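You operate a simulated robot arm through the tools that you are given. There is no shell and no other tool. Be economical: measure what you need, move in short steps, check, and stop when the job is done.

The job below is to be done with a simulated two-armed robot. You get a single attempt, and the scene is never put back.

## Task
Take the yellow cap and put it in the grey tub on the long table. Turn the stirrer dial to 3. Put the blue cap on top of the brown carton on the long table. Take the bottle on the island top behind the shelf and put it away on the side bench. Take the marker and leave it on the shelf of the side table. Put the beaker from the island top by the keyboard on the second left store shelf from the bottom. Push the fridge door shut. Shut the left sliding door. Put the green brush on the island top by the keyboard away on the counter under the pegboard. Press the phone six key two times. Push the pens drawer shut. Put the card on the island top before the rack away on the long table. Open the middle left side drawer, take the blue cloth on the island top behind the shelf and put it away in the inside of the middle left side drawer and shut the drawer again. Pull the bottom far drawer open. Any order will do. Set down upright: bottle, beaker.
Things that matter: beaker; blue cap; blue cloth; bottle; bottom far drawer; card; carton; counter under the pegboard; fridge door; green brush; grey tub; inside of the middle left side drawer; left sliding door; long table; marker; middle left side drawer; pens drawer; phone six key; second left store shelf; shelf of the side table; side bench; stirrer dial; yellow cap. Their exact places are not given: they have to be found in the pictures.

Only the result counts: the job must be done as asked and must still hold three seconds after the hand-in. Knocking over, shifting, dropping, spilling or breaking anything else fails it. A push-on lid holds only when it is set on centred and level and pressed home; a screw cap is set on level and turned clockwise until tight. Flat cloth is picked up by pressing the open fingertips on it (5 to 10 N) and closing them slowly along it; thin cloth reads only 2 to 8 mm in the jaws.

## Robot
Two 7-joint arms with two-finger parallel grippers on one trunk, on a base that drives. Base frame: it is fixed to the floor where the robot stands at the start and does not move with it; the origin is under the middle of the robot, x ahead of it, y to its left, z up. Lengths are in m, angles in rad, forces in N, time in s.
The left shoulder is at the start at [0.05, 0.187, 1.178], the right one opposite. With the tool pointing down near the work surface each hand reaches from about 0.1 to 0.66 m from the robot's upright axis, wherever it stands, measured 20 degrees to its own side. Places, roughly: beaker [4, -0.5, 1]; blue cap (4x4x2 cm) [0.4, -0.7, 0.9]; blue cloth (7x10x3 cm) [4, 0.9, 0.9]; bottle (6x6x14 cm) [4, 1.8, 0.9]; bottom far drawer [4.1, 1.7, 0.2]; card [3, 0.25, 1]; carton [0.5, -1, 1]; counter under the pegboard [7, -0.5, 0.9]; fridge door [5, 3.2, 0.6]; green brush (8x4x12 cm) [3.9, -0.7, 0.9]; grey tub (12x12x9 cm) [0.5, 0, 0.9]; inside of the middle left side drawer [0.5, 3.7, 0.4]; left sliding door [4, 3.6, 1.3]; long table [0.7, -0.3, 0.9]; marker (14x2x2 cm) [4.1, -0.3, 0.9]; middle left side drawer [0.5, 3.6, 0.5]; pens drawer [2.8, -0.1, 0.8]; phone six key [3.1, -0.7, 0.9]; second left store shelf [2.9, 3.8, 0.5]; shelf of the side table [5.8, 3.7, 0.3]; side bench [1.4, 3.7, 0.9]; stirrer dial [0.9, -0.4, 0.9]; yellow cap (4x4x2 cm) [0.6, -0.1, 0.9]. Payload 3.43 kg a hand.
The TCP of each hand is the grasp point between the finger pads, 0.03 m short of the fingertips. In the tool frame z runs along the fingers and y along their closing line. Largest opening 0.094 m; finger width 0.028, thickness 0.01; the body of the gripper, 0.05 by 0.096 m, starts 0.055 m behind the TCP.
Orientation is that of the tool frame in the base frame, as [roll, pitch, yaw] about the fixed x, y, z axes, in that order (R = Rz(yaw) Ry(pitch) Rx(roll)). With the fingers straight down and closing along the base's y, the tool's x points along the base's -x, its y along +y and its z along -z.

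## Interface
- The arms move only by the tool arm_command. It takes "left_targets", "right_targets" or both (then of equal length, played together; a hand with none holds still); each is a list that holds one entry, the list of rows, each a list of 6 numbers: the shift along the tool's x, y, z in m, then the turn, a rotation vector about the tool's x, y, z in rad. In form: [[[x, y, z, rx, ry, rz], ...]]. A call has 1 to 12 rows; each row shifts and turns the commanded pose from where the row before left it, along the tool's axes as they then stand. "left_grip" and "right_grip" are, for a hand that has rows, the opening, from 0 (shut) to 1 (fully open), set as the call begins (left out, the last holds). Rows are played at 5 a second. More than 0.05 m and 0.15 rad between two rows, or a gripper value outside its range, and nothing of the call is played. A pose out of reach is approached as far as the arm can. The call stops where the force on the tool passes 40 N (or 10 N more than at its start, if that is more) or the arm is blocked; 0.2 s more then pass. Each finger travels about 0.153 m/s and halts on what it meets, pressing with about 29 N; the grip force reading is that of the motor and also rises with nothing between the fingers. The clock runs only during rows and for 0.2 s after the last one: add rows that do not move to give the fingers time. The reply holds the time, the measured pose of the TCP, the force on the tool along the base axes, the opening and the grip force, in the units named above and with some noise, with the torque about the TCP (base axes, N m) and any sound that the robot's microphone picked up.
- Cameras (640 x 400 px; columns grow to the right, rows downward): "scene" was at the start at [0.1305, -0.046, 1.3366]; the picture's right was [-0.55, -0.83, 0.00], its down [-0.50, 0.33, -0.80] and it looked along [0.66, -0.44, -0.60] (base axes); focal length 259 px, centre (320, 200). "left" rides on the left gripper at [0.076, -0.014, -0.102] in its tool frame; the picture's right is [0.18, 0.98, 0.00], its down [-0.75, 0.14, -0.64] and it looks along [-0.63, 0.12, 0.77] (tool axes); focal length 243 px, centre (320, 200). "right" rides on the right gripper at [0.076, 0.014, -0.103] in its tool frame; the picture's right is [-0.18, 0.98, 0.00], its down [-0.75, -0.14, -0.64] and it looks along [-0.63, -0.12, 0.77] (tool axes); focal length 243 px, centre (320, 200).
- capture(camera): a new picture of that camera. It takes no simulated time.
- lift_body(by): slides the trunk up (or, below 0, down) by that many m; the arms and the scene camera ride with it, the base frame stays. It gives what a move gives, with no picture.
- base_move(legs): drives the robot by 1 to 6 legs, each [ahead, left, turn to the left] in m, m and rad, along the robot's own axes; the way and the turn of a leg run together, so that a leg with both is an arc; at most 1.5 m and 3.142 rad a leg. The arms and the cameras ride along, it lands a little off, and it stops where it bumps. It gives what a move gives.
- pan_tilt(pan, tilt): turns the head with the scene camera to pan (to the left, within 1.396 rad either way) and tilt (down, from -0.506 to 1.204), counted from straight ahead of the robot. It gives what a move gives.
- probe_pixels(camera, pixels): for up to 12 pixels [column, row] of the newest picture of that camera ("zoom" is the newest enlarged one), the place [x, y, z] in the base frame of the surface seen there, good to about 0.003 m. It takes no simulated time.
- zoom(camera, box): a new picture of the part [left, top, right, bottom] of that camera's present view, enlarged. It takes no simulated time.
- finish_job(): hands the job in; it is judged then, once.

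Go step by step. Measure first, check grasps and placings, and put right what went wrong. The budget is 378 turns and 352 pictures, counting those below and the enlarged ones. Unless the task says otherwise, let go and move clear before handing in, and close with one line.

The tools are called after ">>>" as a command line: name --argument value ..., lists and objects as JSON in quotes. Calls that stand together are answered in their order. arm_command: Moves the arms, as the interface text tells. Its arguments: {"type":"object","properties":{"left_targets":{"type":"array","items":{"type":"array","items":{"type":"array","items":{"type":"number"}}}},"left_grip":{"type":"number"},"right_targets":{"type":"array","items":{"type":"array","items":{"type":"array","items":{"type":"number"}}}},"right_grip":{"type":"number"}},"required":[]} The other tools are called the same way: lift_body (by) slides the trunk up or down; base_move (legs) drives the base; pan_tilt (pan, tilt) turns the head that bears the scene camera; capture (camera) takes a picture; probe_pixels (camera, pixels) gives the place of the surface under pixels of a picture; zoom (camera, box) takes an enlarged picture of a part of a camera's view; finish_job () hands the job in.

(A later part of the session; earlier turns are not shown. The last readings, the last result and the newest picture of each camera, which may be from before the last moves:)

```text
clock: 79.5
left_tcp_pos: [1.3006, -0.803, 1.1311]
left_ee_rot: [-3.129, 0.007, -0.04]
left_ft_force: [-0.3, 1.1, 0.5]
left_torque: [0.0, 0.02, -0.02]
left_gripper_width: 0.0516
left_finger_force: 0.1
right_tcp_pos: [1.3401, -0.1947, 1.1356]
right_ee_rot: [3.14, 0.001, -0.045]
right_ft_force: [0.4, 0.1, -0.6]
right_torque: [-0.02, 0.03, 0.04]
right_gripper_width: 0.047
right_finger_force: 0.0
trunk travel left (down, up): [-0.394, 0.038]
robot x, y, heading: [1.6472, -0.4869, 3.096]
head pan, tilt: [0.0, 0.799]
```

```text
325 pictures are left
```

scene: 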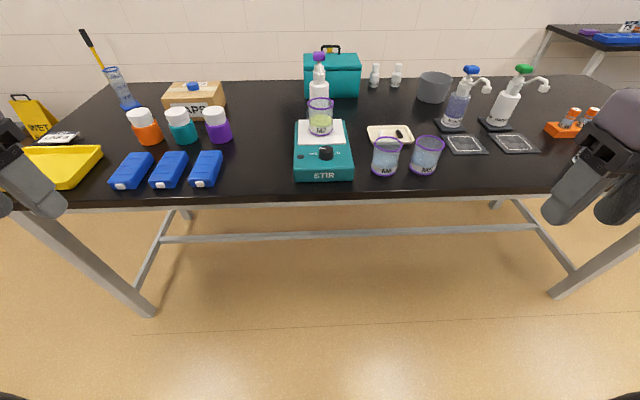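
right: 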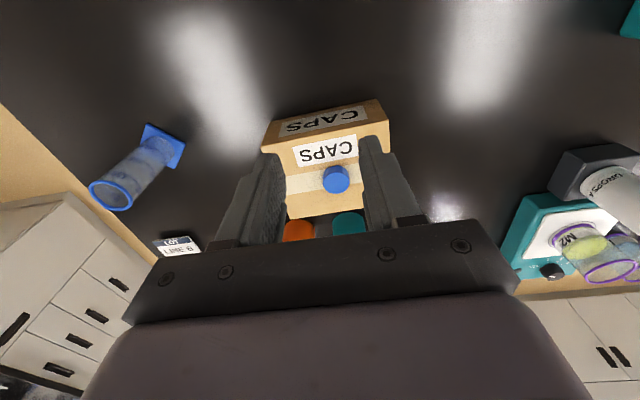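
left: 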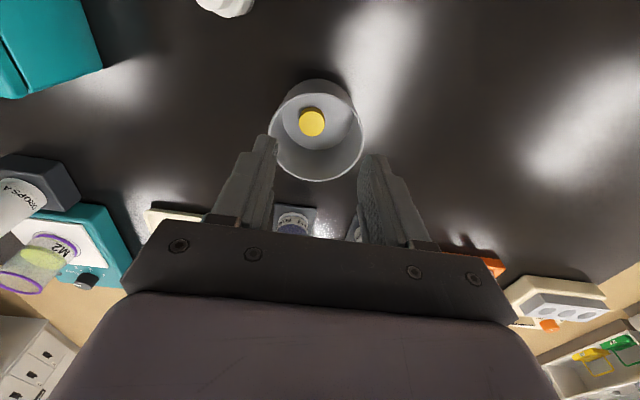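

The stirrer front with the dial at (325,152) faces me. I'll move 0.25 ahead and zoom on the dial.

>>> base_move --legs '[[0.23, 0, 0.045]]'

>>> capture --camera "scene"

```text
clock: 81.3
left_tcp_pos: [1.0779, -0.8119, 1.1311]
left_ee_rot: [-3.13, 0.004, 0.002]
left_ft_force: [0.0, 1.2, -0.8]
left_torque: [-0.01, 0.0, -0.02]
left_gripper_width: 0.052
left_finger_force: 0.0
right_tcp_pos: [1.0932, -0.2027, 1.1359]
right_ee_rot: [3.139, -0.001, -0.003]
right_ft_force: [0.5, -0.2, -0.3]
right_torque: [0.0, 0.02, 0.02]
right_gripper_width: 0.0472
right_finger_force: 0.1
trunk travel left (down, up): [-0.394, 0.038]
robot x, y, heading: [1.4153, -0.4865, 3.138]
head pan, tilt: [0.0, 0.799]
```

```text
324 pictures are left
```

scene: 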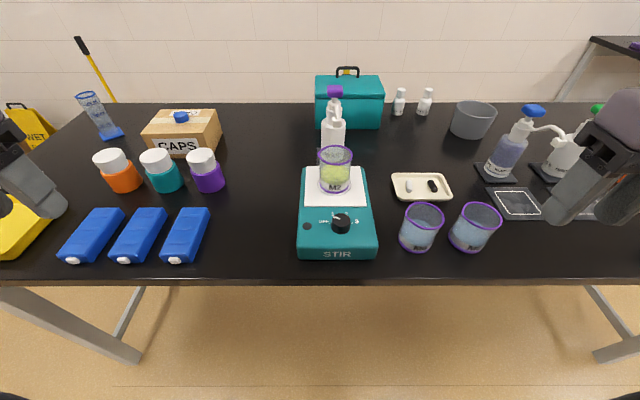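

>>> zoom --camera "scene" --box '[300, 195, 380, 245]'

>>> probe_pixels --camera "scene" --pixels '[[341, 220], [341, 231], [307, 226], [340, 240], [336, 150], [422, 210]]'

```text
8.00 times, centred on (340, 220) of scene
```

zoom: 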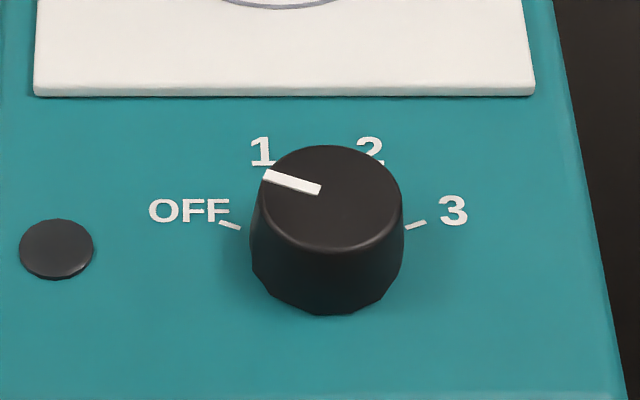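

```text
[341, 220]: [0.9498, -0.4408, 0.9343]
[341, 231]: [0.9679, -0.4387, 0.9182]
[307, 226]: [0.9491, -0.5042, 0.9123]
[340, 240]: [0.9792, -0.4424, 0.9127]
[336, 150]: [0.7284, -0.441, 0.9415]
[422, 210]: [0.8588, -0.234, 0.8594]
```

The dial points to OFF at (292,182) in the zoom, axis at (0.950,−0.441), top z 0.934; "3" lies about 135° clockwise. I'll bring the right hand above it, pre-turned −1.18 rad.

>>> arm_command --right_targets '[[[-0.0237, 0.0397, 0, 0, 0, 0], [-0.0237, 0.0397, 0, 0, 0, 0], [-0.0237, 0.0397, 0, 0, 0, 0], [-0.0237, 0.0397, 0, 0, 0, 0], [-0.0237, 0.0397, 0, 0, 0, 0], [-0.0237, 0.0397, 0, 0, 0, 0], [0, 0, 0.03, 0, 0, 0], [0, 0, 0.03, 0, 0, 0], [0, 0, 0.03, 0, 0, 0]]]' --right_grip 0.6

>>> arm_command --right_targets '[[[0, 0, 0, 0, 0, -0.147], [0, 0, 0, 0, 0, -0.147], [0, 0, 0, 0, 0, -0.147], [0, 0, 0, 0, 0, -0.147], [0, 0, 0, 0, 0, -0.147], [0, 0, 0, 0, 0, -0.147], [0, 0, 0, 0, 0, -0.147], [0, 0, 0, 0, 0, -0.147], [0, 0, 0, 0, 0, 0]]]'

>>> capture --camera "right"

>>> capture --camera "scene"

```text
clock: 83.3
left_tcp_pos: [1.079, -0.8108, 1.1315]
left_ee_rot: [-3.128, 0.006, 0.002]
left_ft_force: [0.3, 0.0, -0.6]
left_torque: [0.01, -0.02, -0.01]
left_gripper_width: 0.0516
left_finger_force: 0.0
right_tcp_pos: [0.9487, -0.4402, 1.0467]
right_ee_rot: [3.14, 0.001, -0.004]
right_ft_force: [-0.4, 0.1, 0.5]
right_torque: [0.03, 0.0, 0.02]
right_gripper_width: 0.0564
right_finger_force: 0.0
trunk travel left (down, up): [-0.394, 0.038]
robot x, y, heading: [1.4109, -0.4849, 3.142]
head pan, tilt: [0.0, 0.799]
```

```text
clock: 85.3
left_tcp_pos: [1.0793, -0.8105, 1.1319]
left_ee_rot: [-3.129, 0.006, 0.003]
left_ft_force: [0.3, 0.1, 0.5]
left_torque: [0.01, 0.04, -0.01]
left_gripper_width: 0.0515
left_finger_force: 0.1
right_tcp_pos: [0.9497, -0.4414, 1.0461]
right_ee_rot: [3.14, 0.002, 1.075]
right_ft_force: [0.0, -0.2, 0.8]
right_torque: [0.0, -0.03, 0.0]
right_gripper_width: 0.0562
right_finger_force: 0.0
right hand out of reach, approached as far as the arm can: row 8
trunk travel left (down, up): [-0.394, 0.038]
robot x, y, heading: [1.4145, -0.4841, 3.145]
head pan, tilt: [0.0, 0.799]
```

```text
322 pictures are left
```

right: 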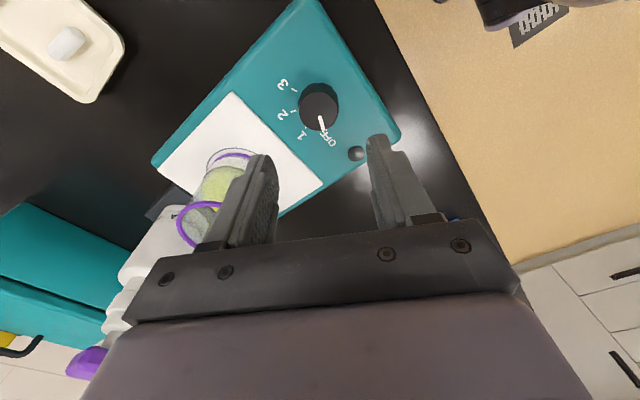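

```text
321 pictures are left
```

scene: 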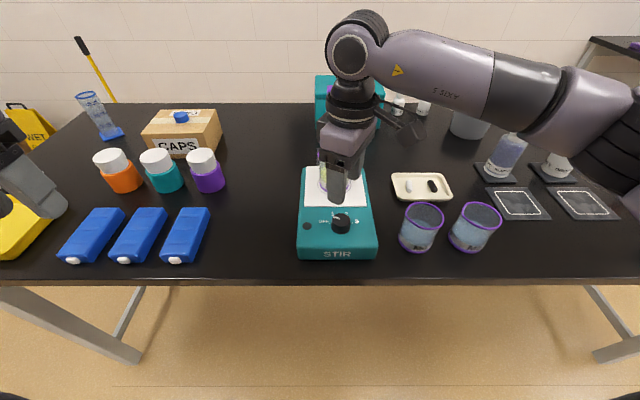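

The yaw stopped at 1.075 (joint limit). I'll check the clearance from the far finger to the M2 beaker, by probing its near rim (235,152) and base.

>>> probe_pixels --camera "right" --pixels '[[240, 153], [225, 150], [245, 172], [320, 92], [318, 105], [322, 122]]'

>>> zoom --camera "right" --box '[260, 60, 380, 170]'

```text
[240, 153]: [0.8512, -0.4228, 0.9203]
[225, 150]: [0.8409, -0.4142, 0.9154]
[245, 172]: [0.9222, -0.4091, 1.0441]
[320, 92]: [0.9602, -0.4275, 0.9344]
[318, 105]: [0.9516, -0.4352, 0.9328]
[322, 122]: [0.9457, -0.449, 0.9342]
```

```text
3.64 times, centred on (320, 115) of right
```

zoom: 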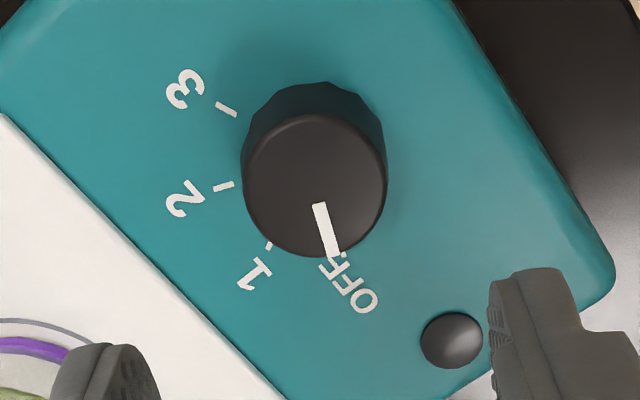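

Beaker's near edge is at x≈0.855, so the finger has 6 cm clearance; the steps are 45° each (135° total). I'll descend and close on the dial.

>>> arm_command --right_targets '[[[0, 0, 0.04, 0, 0, 0], [0, 0, 0.04, 0, 0, 0], [0, 0, 0.02, 0, 0, 0], [0, 0, 0, 0, 0, 0]]]'

>>> arm_command --right_targets '[[[0, 0, 0, 0, 0, 0], [0, 0, 0, 0, 0, 0]]]' --right_grip 0.2

```text
clock: 86.3
left_tcp_pos: [1.0787, -0.8115, 1.1316]
left_ee_rot: [-3.129, 0.005, 0.0]
left_ft_force: [0.4, -0.3, -0.8]
left_torque: [0.0, 0.0, 0.03]
left_gripper_width: 0.0519
left_finger_force: 0.0
right_tcp_pos: [0.95, -0.4409, 0.9453]
right_ee_rot: [-3.141, 0.003, 1.073]
right_ft_force: [-1.0, -0.2, -0.5]
right_torque: [0.04, -0.03, -0.01]
right_gripper_width: 0.0563
right_finger_force: 0.0
trunk travel left (down, up): [-0.394, 0.038]
robot x, y, heading: [1.4146, -0.4868, 3.142]
head pan, tilt: [0.0, 0.799]
```

```text
clock: 86.9
left_tcp_pos: [1.078, -0.811, 1.1316]
left_ee_rot: [-3.13, 0.004, 0.002]
left_ft_force: [0.0, -0.4, -0.2]
left_torque: [0.0, -0.03, 0.03]
left_gripper_width: 0.0514
left_finger_force: 0.0
right_tcp_pos: [0.9466, -0.4405, 0.9452]
right_ee_rot: [-3.138, 0.001, 1.071]
right_ft_force: [-5.5, 2.5, -3.1]
right_torque: [0.08, 0.54, -0.01]
right_gripper_width: 0.0367
right_finger_force: 44.9
trunk travel left (down, up): [-0.394, 0.038]
robot x, y, heading: [1.4153, -0.4809, 3.138]
head pan, tilt: [0.0, 0.799]
```

Gripped at 37 mm. I'll now turn it clockwise (+z of the tool) by 1.57 in 12 rows and check.

>>> arm_command --right_targets '[[[0, 0, 0, 0, 0, 0.131], [0, 0, 0, 0, 0, 0.131], [0, 0, 0, 0, 0, 0.131], [0, 0, 0, 0, 0, 0.131], [0, 0, 0, 0, 0, 0.131], [0, 0, 0, 0, 0, 0.131], [0, 0, 0, 0, 0, 0.131], [0, 0, 0, 0, 0, 0.131], [0, 0, 0, 0, 0, 0.131], [0, 0, 0, 0, 0, 0.131], [0, 0, 0, 0, 0, 0.131], [0, 0, 0, 0, 0, 0.131]]]'

>>> capture --camera "right"

```text
clock: 89.5
left_tcp_pos: [1.0764, -0.8111, 1.1316]
left_ee_rot: [-3.129, 0.002, 0.002]
left_ft_force: [-0.1, -0.7, 0.0]
left_torque: [0.03, 0.01, 0.02]
left_gripper_width: 0.0518
left_finger_force: 0.1
right_tcp_pos: [0.948, -0.4414, 0.9441]
right_ee_rot: [3.14, 0.0, -0.503]
right_ft_force: [-13.6, 2.7, -1.7]
right_torque: [0.34, -0.11, -0.02]
right_gripper_width: 0.0371
right_finger_force: 45.3
trunk travel left (down, up): [-0.394, 0.038]
robot x, y, heading: [1.4143, -0.486, 3.141]
head pan, tilt: [0.0, 0.799]
```

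```text
319 pictures are left
```

right: 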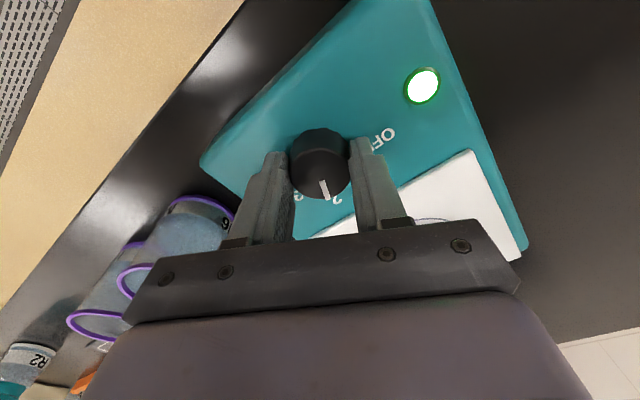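

The pointer followed (at "2") and the lamp lit. I'll turn the remaining 0.785 rad.

>>> arm_command --right_targets '[[[0, 0, 0, 0, 0, 0.131], [0, 0, 0, 0, 0, 0.131], [0, 0, 0, 0, 0, 0.131], [0, 0, 0, 0, 0, 0.131], [0, 0, 0, 0, 0, 0.131], [0, 0, 0, 0, 0, 0.13], [0, 0, 0, 0, 0, 0]]]'

>>> zoom --camera "right" --box '[240, 80, 420, 220]'

```text
clock: 91.1
left_tcp_pos: [1.0782, -0.8125, 1.1307]
left_ee_rot: [-3.13, 0.004, 0.003]
left_ft_force: [0.0, 0.4, -0.6]
left_torque: [0.01, 0.05, -0.01]
left_gripper_width: 0.0517
left_finger_force: 0.1
right_tcp_pos: [0.947, -0.4409, 0.9452]
right_ee_rot: [-3.141, -0.003, -1.286]
right_ft_force: [-13.4, -7.9, -1.8]
right_torque: [0.25, 0.31, 0.01]
right_gripper_width: 0.037
right_finger_force: 45.7
trunk travel left (down, up): [-0.394, 0.038]
robot x, y, heading: [1.4147, -0.4821, 3.138]
head pan, tilt: [0.0, 0.799]
```

```text
2.86 times, centred on (330, 150) of right
```

zoom: 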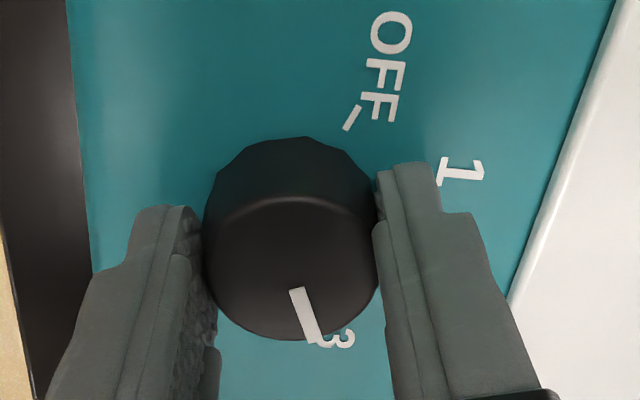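

The pointer is at "3". Release, rise, rotate back and check with the scene camera.

>>> arm_command --right_targets '[[[0, 0, 0, 0, 0, 0], [0, 0, 0, 0, 0, 0], [0, 0, -0.045, 0, 0, 0], [0, 0, -0.045, 0, 0, 0], [0, 0, -0.045, 0, 0, 0], [0, 0, -0.045, 0, 0, 0]]]' --right_grip 0.6

>>> arm_command --right_targets '[[[0, 0, 0, 0, 0, -0.14], [0, 0, 0, 0, 0, -0.14], [0, 0, 0, 0, 0, -0.14], [0, 0, 0, 0, 0, -0.14], [0, 0, 0, 0, 0, -0.14], [0, 0, 0, 0, 0, -0.14], [0, 0, 0, 0, 0, -0.14], [0, 0, 0, 0, 0, -0.14], [0, 0, 0, 0, 0, -0.14], [0.04, -0.04, 0, 0, 0, 0], [0.04, -0.04, 0, 0, 0, 0], [0.04, -0.04, 0, 0, 0, 0]]]'

>>> zoom --camera "scene" --box '[290, 150, 390, 260]'

```text
clock: 92.5
left_tcp_pos: [1.0797, -0.8113, 1.1322]
left_ee_rot: [-3.129, 0.006, 0.001]
left_ft_force: [0.6, 0.0, -0.3]
left_torque: [-0.01, 0.02, 0.03]
left_gripper_width: 0.0514
left_finger_force: 0.1
right_tcp_pos: [0.9497, -0.4396, 1.1226]
right_ee_rot: [3.139, -0.002, -1.284]
right_ft_force: [0.2, 0.1, 0.2]
right_torque: [0.06, 0.0, 0.0]
right_gripper_width: 0.0567
right_finger_force: 0.1
trunk travel left (down, up): [-0.394, 0.038]
robot x, y, heading: [1.4143, -0.4843, 3.141]
head pan, tilt: [0.0, 0.799]
```

```text
refused: row 10 steps farther than a row can; nothing moved
```

```text
3.64 times, centred on (340, 205) of scene
```

zoom: 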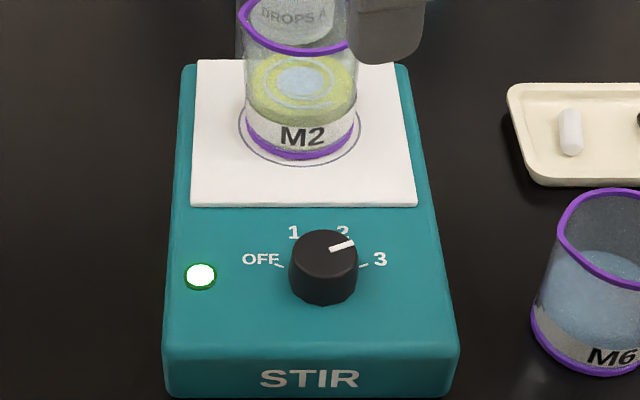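

The dial points at 3. I'll turn the wrist back and tuck, then back off and turn around to the island.

>>> arm_command --right_targets '[[[0, 0, 0, 0, 0, -0.14], [0, 0, 0, 0, 0, -0.14], [0, 0, 0, 0, 0, -0.14], [0, 0, 0, 0, 0, -0.14], [0, 0, 0, 0, 0, -0.14], [0, 0, 0, 0, 0, -0.14], [0, 0, 0, 0, 0, -0.14], [0, 0, 0, 0, 0, -0.14], [0, 0, 0, 0, 0, -0.14], [0.034, -0.034, 0, 0, 0, 0], [0.034, -0.034, 0, 0, 0, 0], [0.034, -0.034, 0, 0, 0, 0]]]'

>>> base_move --legs '[[-0.3, 0, 0], [0, 0, -1.571], [0, 0, -1.571]]'

>>> pan_tilt --pan 0 --tilt 0.5

>>> capture --camera "scene"

```text
clock: 95.1
left_tcp_pos: [1.0788, -0.8103, 1.1333]
left_ee_rot: [-3.129, 0.006, 0.0]
left_ft_force: [1.0, -0.1, 1.1]
left_torque: [-0.03, -0.02, 0.03]
left_gripper_width: 0.0517
left_finger_force: 0.0
right_tcp_pos: [1.0526, -0.3408, 1.1294]
right_ee_rot: [3.14, 0.002, -0.025]
right_ft_force: [0.5, -0.2, 0.3]
right_torque: [-0.04, 0.03, 0.03]
right_gripper_width: 0.0566
right_finger_force: 0.0
trunk travel left (down, up): [-0.394, 0.038]
robot x, y, heading: [1.4103, -0.4822, 3.139]
head pan, tilt: [0.0, 0.799]
```

```text
clock: 105.0
left_tcp_pos: [2.0795, -0.1875, 1.1323]
left_ee_rot: [-3.13, 0.005, 3.059]
left_ft_force: [-0.2, 0.6, -1.0]
left_torque: [0.01, 0.01, -0.01]
left_gripper_width: 0.0517
left_finger_force: 0.1
right_tcp_pos: [2.0651, -0.656, 1.129]
right_ee_rot: [3.139, -0.001, 3.031]
right_ft_force: [0.5, -0.2, -0.7]
right_torque: [-0.04, -0.03, -0.01]
right_gripper_width: 0.0563
right_finger_force: 0.0
trunk travel left (down, up): [-0.394, 0.038]
robot x, y, heading: [1.7206, -0.487, -0.088]
head pan, tilt: [0.0, 0.799]
```

```text
clock: 105.8
left_tcp_pos: [2.0793, -0.1882, 1.1325]
left_ee_rot: [-3.129, 0.004, 3.06]
left_ft_force: [0.5, -0.4, 0.5]
left_torque: [-0.03, 0.02, -0.01]
left_gripper_width: 0.0518
left_finger_force: 0.1
right_tcp_pos: [2.0663, -0.6571, 1.1293]
right_ee_rot: [3.14, -0.002, 3.031]
right_ft_force: [-0.1, 0.3, 0.5]
right_torque: [-0.02, 0.01, 0.0]
right_gripper_width: 0.0564
right_finger_force: 0.1
trunk travel left (down, up): [-0.394, 0.038]
robot x, y, heading: [1.7209, -0.4855, -0.092]
head pan, tilt: [0.0, 0.499]
```

```text
316 pictures are left
```

scene: 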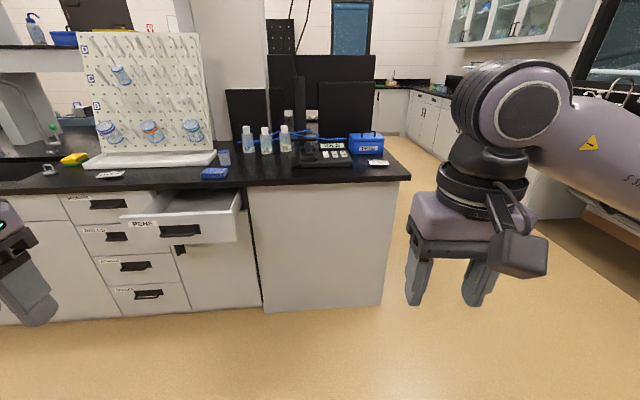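

The PENS drawer is open at (165,230), the phone is at (325,152), a card at (110,175). I'll straighten, drive ahead 0.5 and look closer.

>>> base_move --legs '[[0, 0, 0.09], [0.45, 0, 0]]'

>>> pan_tilt --pan 0 --tilt 0.6

>>> capture --camera "scene"

```text
clock: 109.0
left_tcp_pos: [2.4933, -0.1499, 1.1312]
left_ee_rot: [-3.13, 0.004, -3.127]
left_ft_force: [-0.3, 0.2, 0.9]
left_torque: [-0.01, -0.01, -0.03]
left_gripper_width: 0.0517
left_finger_force: 0.0
right_tcp_pos: [2.5262, -0.6195, 1.1281]
right_ee_rot: [3.139, 0.0, 3.13]
right_ft_force: [0.8, -1.0, 0.8]
right_torque: [0.01, -0.02, 0.0]
right_gripper_width: 0.0563
right_finger_force: 0.0
trunk travel left (down, up): [-0.394, 0.038]
robot x, y, heading: [2.1622, -0.4811, 0.008]
head pan, tilt: [0.0, 0.499]
```

```text
clock: 109.7
left_tcp_pos: [2.4929, -0.1502, 1.1319]
left_ee_rot: [-3.129, 0.006, -3.126]
left_ft_force: [0.4, 0.6, 0.2]
left_torque: [-0.02, 0.01, -0.01]
left_gripper_width: 0.0515
left_finger_force: 0.1
right_tcp_pos: [2.5267, -0.6193, 1.128]
right_ee_rot: [3.14, 0.002, 3.13]
right_ft_force: [-0.3, 0.1, 0.1]
right_torque: [0.0, -0.02, 0.03]
right_gripper_width: 0.0562
right_finger_force: 0.0
trunk travel left (down, up): [-0.394, 0.038]
robot x, y, heading: [2.1625, -0.482, 0.007]
head pan, tilt: [0.0, 0.6]
```

```text
315 pictures are left
```

scene: 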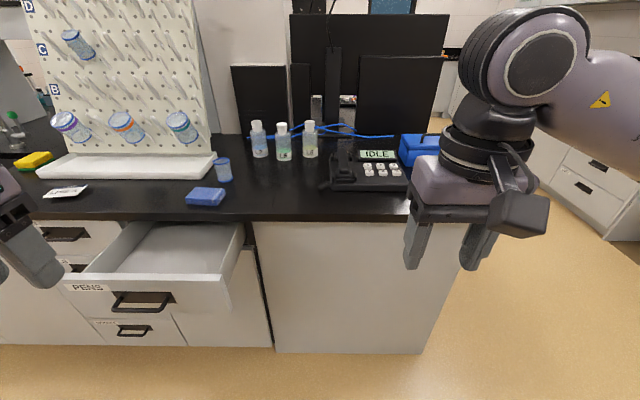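

>>> zoom --camera "scene" --box '[315, 135, 445, 200]'

>>> probe_pixels --camera "scene" --pixels '[[368, 167], [381, 166], [394, 165], [369, 174], [382, 173], [396, 172], [66, 192], [66, 240], [140, 300], [230, 215], [300, 218], [370, 200]]'

```text
4.92 times, centred on (380, 168) of scene
```

zoom: 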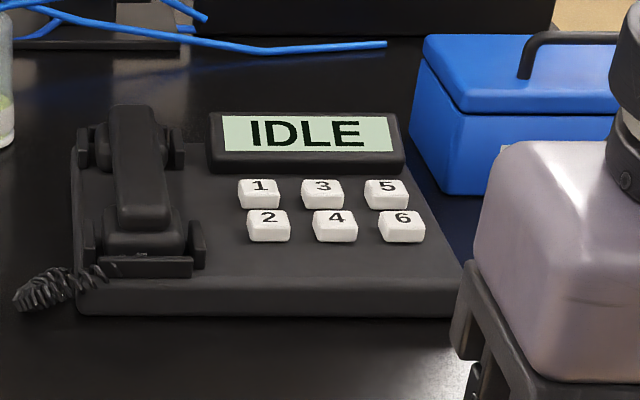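

```text
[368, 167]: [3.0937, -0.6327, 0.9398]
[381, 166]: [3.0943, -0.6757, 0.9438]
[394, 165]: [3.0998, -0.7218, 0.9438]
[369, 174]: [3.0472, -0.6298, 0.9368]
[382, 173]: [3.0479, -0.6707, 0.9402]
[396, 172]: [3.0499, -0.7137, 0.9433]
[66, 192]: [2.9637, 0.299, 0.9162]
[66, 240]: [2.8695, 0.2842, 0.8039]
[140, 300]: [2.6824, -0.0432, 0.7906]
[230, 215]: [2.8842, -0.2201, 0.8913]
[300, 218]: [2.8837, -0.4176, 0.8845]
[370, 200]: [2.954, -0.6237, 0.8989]
```

Six key is at about (3.052,−0.715,0.944). First the open PENS drawer; I'll probe its front face and handle.

>>> probe_pixels --camera "scene" --pixels '[[90, 288], [110, 300], [190, 290], [215, 290], [225, 260], [150, 283], [150, 310], [75, 275], [20, 290], [120, 328], [160, 275], [100, 312]]'

>>> zoom --camera "scene" --box '[40, 200, 260, 350]'

```text
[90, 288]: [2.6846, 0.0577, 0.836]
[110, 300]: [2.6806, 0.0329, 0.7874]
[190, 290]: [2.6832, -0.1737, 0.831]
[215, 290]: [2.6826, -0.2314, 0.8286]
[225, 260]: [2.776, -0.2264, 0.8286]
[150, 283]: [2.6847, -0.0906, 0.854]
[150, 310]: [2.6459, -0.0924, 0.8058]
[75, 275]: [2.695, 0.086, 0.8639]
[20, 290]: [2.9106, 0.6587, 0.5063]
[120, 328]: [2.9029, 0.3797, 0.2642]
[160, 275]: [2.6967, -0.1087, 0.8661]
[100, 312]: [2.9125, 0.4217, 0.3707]
```

```text
2.67 times, centred on (150, 275) of scene
```

zoom: 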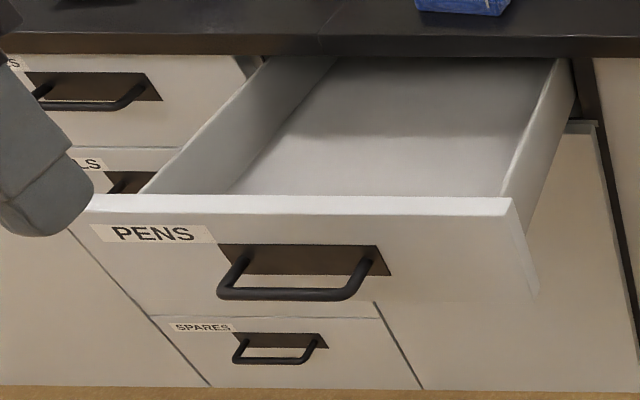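

Drawer face is at x=2.684, z up to 0.866, y −0.235…0.09; shut plane ≈2.905. I'll tilt the left hand forward 60°, closed, and bring it in front of the face right of the handle.

>>> arm_command --left_targets '[[[0, 0, 0, 0, -0.15, 0], [0, 0, 0, 0, -0.15, 0], [0, 0, 0, 0, -0.15, 0], [0, 0, 0, 0, -0.15, 0], [0, 0, 0, 0, -0.15, 0], [0, 0, 0, 0, -0.15, 0], [0, 0, 0, 0, -0.15, 0]]]' --left_grip 0

>>> arm_command --left_targets '[[[0.0287, -0.00375, 0.0294, 0, 0, 0], [0.0287, -0.00375, 0.0294, 0, 0, 0], [0.0287, -0.00375, 0.0294, 0, 0, 0], [0.0287, -0.00375, 0.0294, 0, 0, 0], [0.0287, -0.00375, 0.0294, 0, 0, 0], [0.0287, -0.00375, 0.0294, 0, 0, 0], [0.0287, -0.00375, 0.0294, 0, 0, 0], [0.0287, -0.00375, 0.0294, 0, 0, 0]]]'

>>> capture --camera "scene"

```text
clock: 111.3
left_tcp_pos: [2.5489, -0.1166, 1.161]
left_ee_rot: [-3.116, 1.055, -3.108]
left_ft_force: [0.2, -0.1, -0.2]
left_torque: [0.01, 0.0, -0.02]
left_gripper_width: 0.0
left_finger_force: 28.4
left hand out of reach, approached as far as the arm can: row 5, 6, 7
right_tcp_pos: [2.5264, -0.6191, 1.1286]
right_ee_rot: [3.141, 0.001, 3.13]
right_ft_force: [-0.4, -0.1, 0.3]
right_torque: [-0.02, 0.01, 0.02]
right_gripper_width: 0.0564
right_finger_force: 0.1
trunk travel left (down, up): [-0.394, 0.038]
robot x, y, heading: [2.1659, -0.4792, 0.012]
head pan, tilt: [0.0, 0.6]
```

```text
clock: 113.1
left_tcp_pos: [2.6215, -0.1492, 0.9125]
left_ee_rot: [-3.113, 1.05, -3.107]
left_ft_force: [0.5, -1.4, -0.5]
left_torque: [0.01, -0.01, 0.03]
left_gripper_width: 0.0001
left_finger_force: 28.9
left hand out of reach, approached as far as the arm can: row 1, 4, 5, 8
right_tcp_pos: [2.5268, -0.6195, 1.1292]
right_ee_rot: [3.141, 0.001, 3.131]
right_ft_force: [0.2, 0.2, 0.2]
right_torque: [0.04, 0.0, -0.01]
right_gripper_width: 0.0563
right_finger_force: 0.1
trunk travel left (down, up): [-0.394, 0.038]
robot x, y, heading: [2.1676, -0.4816, 0.013]
head pan, tilt: [0.0, 0.6]
```

```text
312 pictures are left
```

scene: 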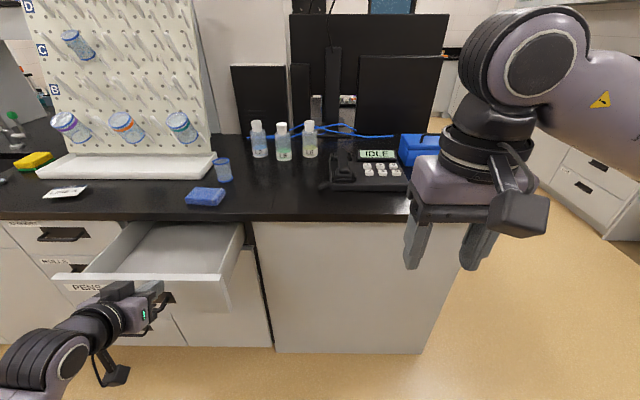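

The hand is at z 0.91, short of the goal; lowering the trunk 0.1 brings it to 0.81. Then I'll push by driving ahead.

>>> lift_body --by -0.09

>>> zoom --camera "scene" --box '[0, 200, 300, 390]'

```text
clock: 114.3
left_tcp_pos: [2.6226, -0.1484, 0.8213]
left_ee_rot: [-3.109, 1.053, -3.104]
left_ft_force: [0.0, 0.0, 0.5]
left_torque: [0.0, 0.03, 0.02]
left_gripper_width: 0.0
left_finger_force: 28.6
right_tcp_pos: [2.5257, -0.6185, 1.0391]
right_ee_rot: [3.141, 0.001, 3.131]
right_ft_force: [0.4, 0.3, -0.2]
right_torque: [0.03, 0.02, 0.01]
right_gripper_width: 0.0566
right_finger_force: 0.1
trunk travel left (down, up): [-0.304, 0.128]
robot x, y, heading: [2.1639, -0.4797, 0.011]
head pan, tilt: [0.0, 0.6]
```

```text
2.11 times, centred on (150, 295) of scene
```

zoom: 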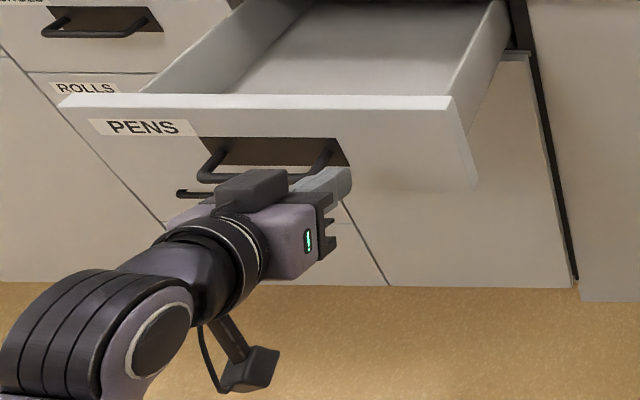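

I'll shift 4 cm right to clear the handle, then push forward with the arm.

>>> arm_command --left_targets '[[[0, -0.02, 0, 0, 0, 0], [0, -0.02, 0, 0, 0, 0], [-0.015, 0, 0.026, 0, 0, 0], [-0.02, 0, 0.035, 0, 0, 0], [-0.02, 0, 0.035, 0, 0, 0], [-0.02, 0, 0.035, 0, 0, 0], [-0.02, 0, 0.035, 0, 0, 0]]]'

>>> capture --camera "scene"

```text
clock: 115.9
left_tcp_pos: [2.8162, -0.147, 0.8253]
left_ee_rot: [-3.109, 1.051, -3.101]
left_ft_force: [-0.2, 0.4, -0.8]
left_torque: [-0.01, -0.01, 0.03]
left_gripper_width: 0.0
left_finger_force: 28.8
left hand out of reach, approached as far as the arm can: row 1, 2
right_tcp_pos: [2.5265, -0.6186, 1.0377]
right_ee_rot: [3.139, -0.001, 3.129]
right_ft_force: [0.3, 0.7, 0.0]
right_torque: [-0.02, 0.01, 0.01]
right_gripper_width: 0.0562
right_finger_force: 0.1
trunk travel left (down, up): [-0.304, 0.128]
robot x, y, heading: [2.1638, -0.4799, 0.009]
head pan, tilt: [0.0, 0.6]
```

```text
310 pictures are left
```

scene: 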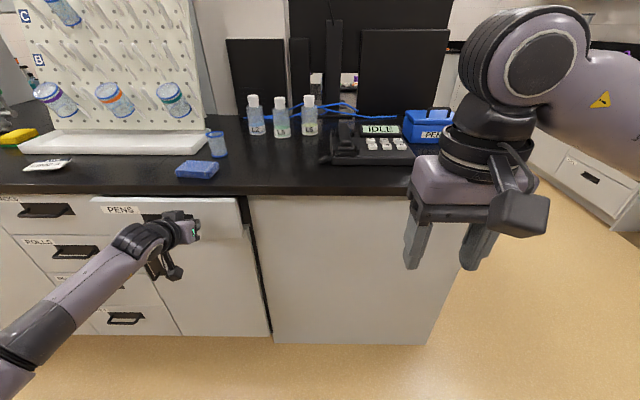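

The drawer has moved in. Probe its face versus neighbours.

>>> probe_pixels --camera "scene" --pixels '[[100, 212], [135, 225], [220, 218], [20, 225], [210, 260], [60, 235]]'

>>> zoom --camera "scene" --box '[60, 180, 280, 300]'

```text
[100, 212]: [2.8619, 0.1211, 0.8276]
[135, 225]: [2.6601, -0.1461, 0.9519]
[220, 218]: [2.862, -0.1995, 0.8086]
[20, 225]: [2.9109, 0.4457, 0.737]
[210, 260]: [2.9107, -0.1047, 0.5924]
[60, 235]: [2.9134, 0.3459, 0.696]
```

```text
2.91 times, centred on (170, 240) of scene
```

zoom: 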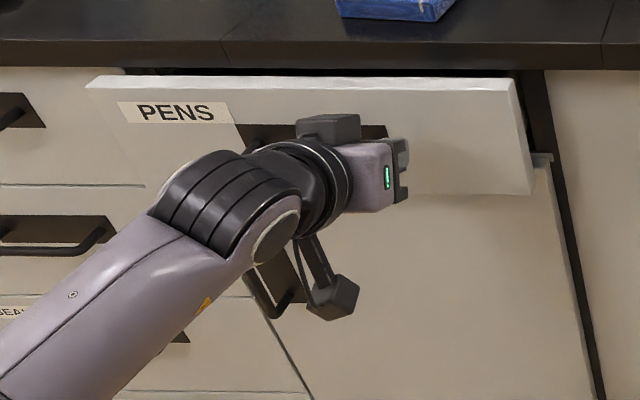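

Face at 2.862; 5 cm remain to 2.912. Push on.

>>> arm_command --left_targets '[[[-0.015, 0, 0.026, 0, 0, 0], [-0.015, 0, 0.026, 0, 0, 0], [-0.01, 0, 0.0174, 0, 0, 0], [-0.005, 0, 0.0087, 0, 0, 0], [-0.005, 0, 0.0087, 0, 0, 0]]]'

>>> probe_pixels --camera "scene" --pixels '[[100, 212]]'

>>> capture --camera "scene"

```text
clock: 116.7
left_tcp_pos: [2.8781, -0.1458, 0.8254]
left_ee_rot: [-3.103, 1.049, -3.101]
left_ft_force: [-13.9, -2.2, 6.1]
left_torque: [0.03, -0.18, -0.13]
left_gripper_width: 0.0
left_finger_force: 29.0
right_tcp_pos: [2.5248, -0.6177, 1.0394]
right_ee_rot: [3.139, 0.003, 3.132]
right_ft_force: [-0.3, 0.4, 0.9]
right_torque: [-0.04, 0.01, -0.02]
right_gripper_width: 0.0564
right_finger_force: 0.1
trunk travel left (down, up): [-0.304, 0.128]
robot x, y, heading: [2.1653, -0.4815, 0.01]
head pan, tilt: [0.0, 0.6]
stopped in row 3 (left hand): the force on the tool passed its limit at 66 N (the readings are from after the stop); the commanded pose is now the measured one
```

```text
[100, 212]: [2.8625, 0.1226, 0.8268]
```

```text
308 pictures are left
```

scene: 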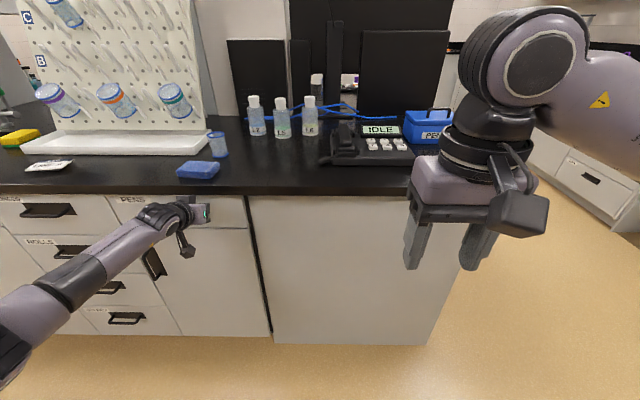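

Looks shut. I'll back the hand off, raise the trunk, and recheck.

>>> arm_command --left_targets '[[[0.02, 0, -0.035, 0, 0, 0], [0.02, 0, -0.035, 0, 0, 0], [0.02, 0, -0.035, 0, 0, 0], [0.02, 0, -0.035, 0, 0, 0], [0.02, 0, -0.035, 0, 0, 0], [0.02, 0, -0.035, 0, 0, 0]]]'

>>> lift_body --by 0.09

>>> capture --camera "scene"

>>> probe_pixels --camera "scene" --pixels '[[235, 235], [130, 228], [225, 225], [66, 192], [45, 193], [88, 189], [60, 197], [72, 187], [180, 225]]'

```text
clock: 118.0
left_tcp_pos: [2.6361, -0.1462, 0.8248]
left_ee_rot: [-3.109, 1.043, -3.102]
left_ft_force: [0.4, 0.4, -0.6]
left_torque: [0.01, 0.0, -0.02]
left_gripper_width: 0.0002
left_finger_force: 29.1
right_tcp_pos: [2.5258, -0.6179, 1.0391]
right_ee_rot: [-3.141, -0.001, 3.131]
right_ft_force: [0.4, -0.3, 0.0]
right_torque: [-0.02, 0.01, 0.0]
right_gripper_width: 0.0566
right_finger_force: 0.0
trunk travel left (down, up): [-0.304, 0.128]
robot x, y, heading: [2.1638, -0.481, 0.009]
head pan, tilt: [0.0, 0.6]
```

```text
clock: 119.3
left_tcp_pos: [2.6385, -0.146, 0.915]
left_ee_rot: [-3.107, 1.045, -3.102]
left_ft_force: [-0.5, -0.5, 0.9]
left_torque: [-0.02, 0.02, 0.03]
left_gripper_width: 0.0
left_finger_force: 29.2
right_tcp_pos: [2.5253, -0.6184, 1.1293]
right_ee_rot: [3.141, 0.001, 3.131]
right_ft_force: [-0.4, 1.2, -0.3]
right_torque: [0.01, -0.01, 0.02]
right_gripper_width: 0.0562
right_finger_force: 0.1
trunk travel left (down, up): [-0.394, 0.038]
robot x, y, heading: [2.1632, -0.4826, 0.012]
head pan, tilt: [0.0, 0.6]
```

```text
307 pictures are left
```

scene: 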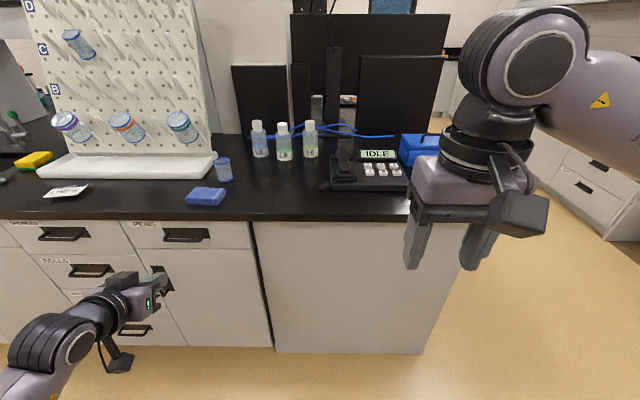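

```text
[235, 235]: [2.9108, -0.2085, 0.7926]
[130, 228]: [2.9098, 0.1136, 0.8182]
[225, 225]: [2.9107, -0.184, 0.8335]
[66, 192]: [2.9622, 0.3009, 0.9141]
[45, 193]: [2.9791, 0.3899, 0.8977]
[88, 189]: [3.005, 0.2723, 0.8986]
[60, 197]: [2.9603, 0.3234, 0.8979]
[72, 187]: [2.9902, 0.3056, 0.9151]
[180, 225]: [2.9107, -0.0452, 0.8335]
```

Pens drawer is shut (face 2.911, like its neighbours). I'll raise and untilt the left hand, then drive ahead to reach the phone.

>>> arm_command --left_targets '[[[-0.0346, 0, -0.02, 0, 0, 0], [-0.0346, 0, -0.02, 0, 0, 0], [-0.0346, 0, -0.02, 0, 0, 0], [-0.0346, 0, -0.02, 0, 0, 0], [-0.0346, 0, -0.02, 0, 0, 0], [0, 0, 0, 0, 0.15, 0], [0, 0, 0, 0, 0.15, 0], [0, 0, 0, 0, 0.15, 0], [0, 0, 0, 0, 0.15, 0], [0, 0, 0, 0, 0.15, 0], [0, 0, 0, 0, 0.15, 0], [0, 0, 0, 0, 0.15, 0]]]'

>>> arm_command --left_targets '[[[0.04, 0, 0, 0, 0, 0], [0.04, 0, 0, 0, 0, 0], [0.03, 0, 0, 0, 0, 0]]]' --right_targets '[[[0.03, 0, 0, 0, 0, 0], [0.03, 0, 0, 0, 0, 0], [0.03, 0, 0, 0, 0, 0]]]' --right_grip 0

>>> base_move --legs '[[0.31, 0, 0]]'

>>> pan_tilt --pan -0.2 --tilt 0.8

>>> capture --camera "scene"

```text
clock: 121.9
left_tcp_pos: [2.6374, -0.142, 1.1141]
left_ee_rot: [-3.125, -0.008, -3.13]
left_ft_force: [0.7, -0.3, -0.7]
left_torque: [-0.01, 0.01, 0.01]
left_gripper_width: 0.0001
left_finger_force: 29.2
right_tcp_pos: [2.5264, -0.6187, 1.1287]
right_ee_rot: [-3.142, 0.001, 3.131]
right_ft_force: [1.2, 0.8, 0.7]
right_torque: [-0.02, 0.0, 0.01]
right_gripper_width: 0.0564
right_finger_force: 0.1
trunk travel left (down, up): [-0.394, 0.038]
robot x, y, heading: [2.1653, -0.478, 0.014]
head pan, tilt: [0.0, 0.6]
```

```text
clock: 122.7
left_tcp_pos: [2.5268, -0.1441, 1.1141]
left_ee_rot: [-3.123, -0.005, -3.129]
left_ft_force: [-0.5, -0.1, -0.4]
left_torque: [-0.03, 0.01, 0.02]
left_gripper_width: 0.0
left_finger_force: 28.4
right_tcp_pos: [2.4354, -0.6163, 1.1274]
right_ee_rot: [3.14, 0.001, 3.129]
right_ft_force: [-0.4, 0.6, 0.6]
right_torque: [0.04, -0.01, 0.0]
right_gripper_width: 0.0
right_finger_force: 29.3
trunk travel left (down, up): [-0.394, 0.038]
robot x, y, heading: [2.1643, -0.4821, 0.015]
head pan, tilt: [0.0, 0.6]
```

```text
clock: 124.8
left_tcp_pos: [2.8262, -0.1357, 1.1138]
left_ee_rot: [-3.124, -0.004, -3.123]
left_ft_force: [-0.5, -1.1, -0.5]
left_torque: [-0.03, 0.03, 0.0]
left_gripper_width: 0.0002
left_finger_force: 28.7
right_tcp_pos: [2.7377, -0.6102, 1.1276]
right_ee_rot: [3.139, 0.001, 3.14]
right_ft_force: [0.2, 0.0, 0.4]
right_torque: [0.03, 0.02, -0.03]
right_gripper_width: 0.0
right_finger_force: 28.9
trunk travel left (down, up): [-0.394, 0.038]
robot x, y, heading: [2.4662, -0.4788, 0.022]
head pan, tilt: [0.0, 0.6]
```

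```text
clock: 125.5
left_tcp_pos: [2.8262, -0.1345, 1.1137]
left_ee_rot: [-3.125, -0.005, -3.121]
left_ft_force: [0.0, 0.3, 0.1]
left_torque: [0.0, 0.0, -0.04]
left_gripper_width: 0.0
left_finger_force: 29.4
right_tcp_pos: [2.7374, -0.6097, 1.127]
right_ee_rot: [3.141, 0.0, 3.141]
right_ft_force: [0.4, -0.8, 0.4]
right_torque: [0.01, 0.0, 0.02]
right_gripper_width: 0.0
right_finger_force: 29.1
trunk travel left (down, up): [-0.394, 0.038]
robot x, y, heading: [2.4619, -0.4775, 0.021]
head pan, tilt: [-0.201, 0.799]
```

```text
306 pictures are left
```

scene: 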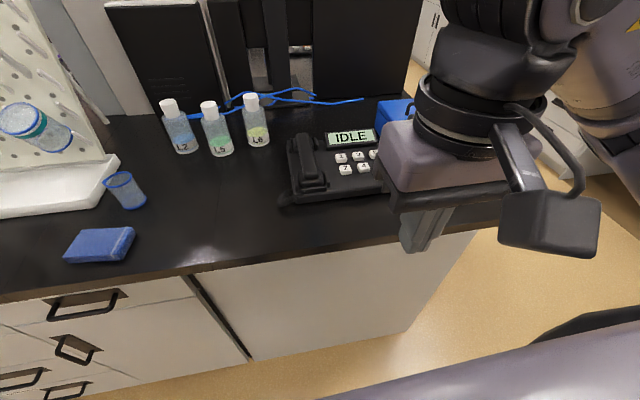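

I'll bring the closed right hand above the six key (3.052,−0.715), z≈1.03, and look.

>>> arm_command --right_targets '[[[-0.0394, -0.0131, 0.0115, 0, 0, 0], [-0.0394, -0.0131, 0.0115, 0, 0, 0], [-0.0394, -0.0131, 0.0115, 0, 0, 0], [-0.0394, -0.0131, 0.0115, 0, 0, 0], [-0.0394, -0.0131, 0.0115, 0, 0, 0], [-0.0394, -0.0131, 0.0115, 0, 0, 0], [-0.0394, -0.0131, 0.0115, 0, 0, 0], [-0.0394, -0.0131, 0.0115, 0, 0, 0], [0, 0, 0, 0, 0, 0]]]'

>>> capture --camera "right"

>>> capture --camera "scene"

```text
clock: 127.5
left_tcp_pos: [2.825, -0.1355, 1.1134]
left_ee_rot: [-3.125, -0.004, -3.124]
left_ft_force: [0.3, 0.3, 0.3]
left_torque: [0.03, -0.01, -0.01]
left_gripper_width: 0.0001
left_finger_force: 28.4
right_tcp_pos: [3.0504, -0.7168, 1.0372]
right_ee_rot: [3.141, 0.0, 3.14]
right_ft_force: [-0.9, 0.0, 0.0]
right_torque: [-0.02, -0.02, -0.01]
right_gripper_width: 0.0
right_finger_force: 29.1
trunk travel left (down, up): [-0.394, 0.038]
robot x, y, heading: [2.4646, -0.474, 0.021]
head pan, tilt: [-0.201, 0.799]
```

```text
305 pictures are left
```

right: 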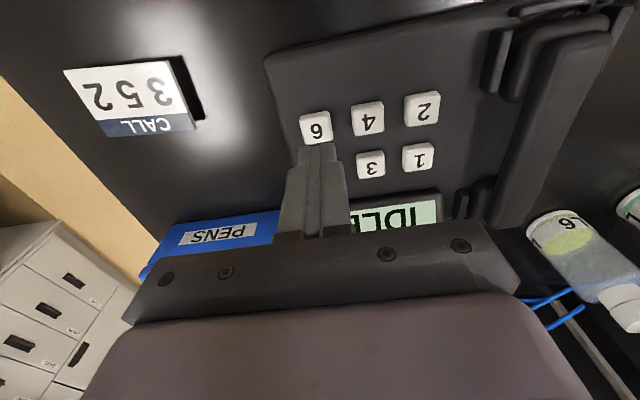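

```text
304 pictures are left
```

scene: 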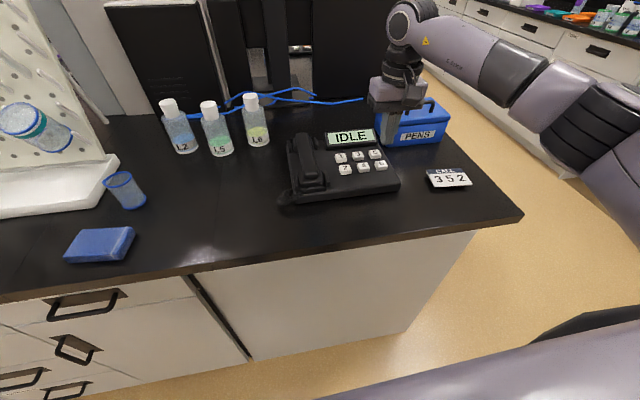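

>>> probe_pixels --camera "right" --pixels '[[315, 127], [306, 120], [325, 120], [315, 114], [315, 138], [367, 118], [370, 163]]'

```text
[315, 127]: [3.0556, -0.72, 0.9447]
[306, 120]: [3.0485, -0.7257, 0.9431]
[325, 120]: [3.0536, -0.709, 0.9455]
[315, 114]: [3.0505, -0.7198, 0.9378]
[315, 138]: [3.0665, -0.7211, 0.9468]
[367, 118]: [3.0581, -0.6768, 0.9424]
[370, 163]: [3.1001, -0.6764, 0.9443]
```

Key centre ≈(3.057,−0.719), top 0.945. I'll shift slightly, lower to just above it, then press a few mm.

>>> arm_command --right_targets '[[[-0.0065, -0.002, 0.025, 0, 0, 0], [0, 0, 0.028, 0, 0, 0], [0, 0, 0, 0, 0, 0]]]'

>>> capture --camera "right"

```text
clock: 128.3
left_tcp_pos: [2.8258, -0.1356, 1.1127]
left_ee_rot: [-3.124, -0.004, -3.123]
left_ft_force: [0.0, 0.5, 0.3]
left_torque: [0.04, -0.01, 0.0]
left_gripper_width: 0.0
left_finger_force: 28.9
right_tcp_pos: [3.0582, -0.7185, 0.9839]
right_ee_rot: [3.141, 0.001, 3.141]
right_ft_force: [0.0, 0.1, 0.3]
right_torque: [0.03, 0.04, 0.01]
right_gripper_width: 0.0
right_finger_force: 29.0
trunk travel left (down, up): [-0.394, 0.038]
robot x, y, heading: [2.4634, -0.4769, 0.025]
head pan, tilt: [-0.201, 0.799]
```

```text
303 pictures are left
```

right: 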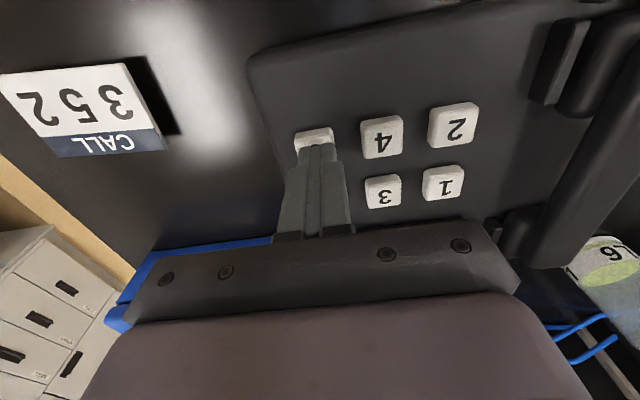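

Tip is 9 mm above the key. Press down in steps.

>>> arm_command --right_targets '[[[0, 0, 0.007, 0, 0, 0], [0, 0, 0.003, 0, 0, 0], [0, 0, 0.002, 0, 0, 0], [0, 0, 0.001, 0, 0, 0]]]'

```text
clock: 129.3
left_tcp_pos: [2.8268, -0.1358, 1.1135]
left_ee_rot: [-3.125, -0.004, -3.122]
left_ft_force: [-0.5, -0.3, 0.0]
left_torque: [0.02, 0.0, 0.02]
left_gripper_width: 0.0
left_finger_force: 28.9
right_tcp_pos: [3.0599, -0.7169, 0.9699]
right_ee_rot: [-3.141, 0.0, 3.14]
right_ft_force: [-0.1, -1.2, 1.9]
right_torque: [-0.03, 0.01, -0.01]
right_gripper_width: 0.0
right_finger_force: 29.2
trunk travel left (down, up): [-0.394, 0.038]
robot x, y, heading: [2.4638, -0.4794, 0.02]
head pan, tilt: [-0.201, 0.799]
heard: click
```

A click was heard. I'll check the display, then rise fully.

>>> arm_command --right_targets '[[[0, 0, -0.006, 0, 0, 0], [0, 0, -0.008, 0, 0, 0], [0, 0, 0, 0, 0, 0]]]'

>>> zoom --camera "scene" --box '[280, 110, 420, 200]'

```text
clock: 130.1
left_tcp_pos: [2.8255, -0.1356, 1.1141]
left_ee_rot: [-3.124, -0.005, -3.122]
left_ft_force: [-0.5, -0.4, 0.5]
left_torque: [0.0, 0.0, -0.01]
left_gripper_width: 0.0001
left_finger_force: 28.8
right_tcp_pos: [3.057, -0.7165, 0.9834]
right_ee_rot: [3.14, 0.001, 3.139]
right_ft_force: [0.4, 0.1, 0.5]
right_torque: [-0.01, -0.02, -0.06]
right_gripper_width: 0.0
right_finger_force: 28.9
trunk travel left (down, up): [-0.394, 0.038]
robot x, y, heading: [2.4657, -0.4755, 0.017]
head pan, tilt: [-0.201, 0.799]
```

```text
4.44 times, centred on (350, 155) of scene
```

zoom: 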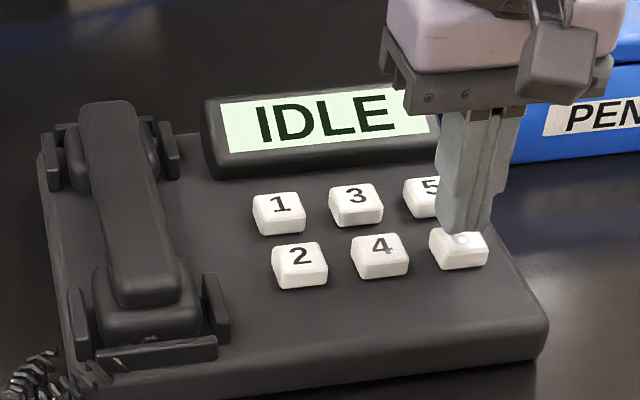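

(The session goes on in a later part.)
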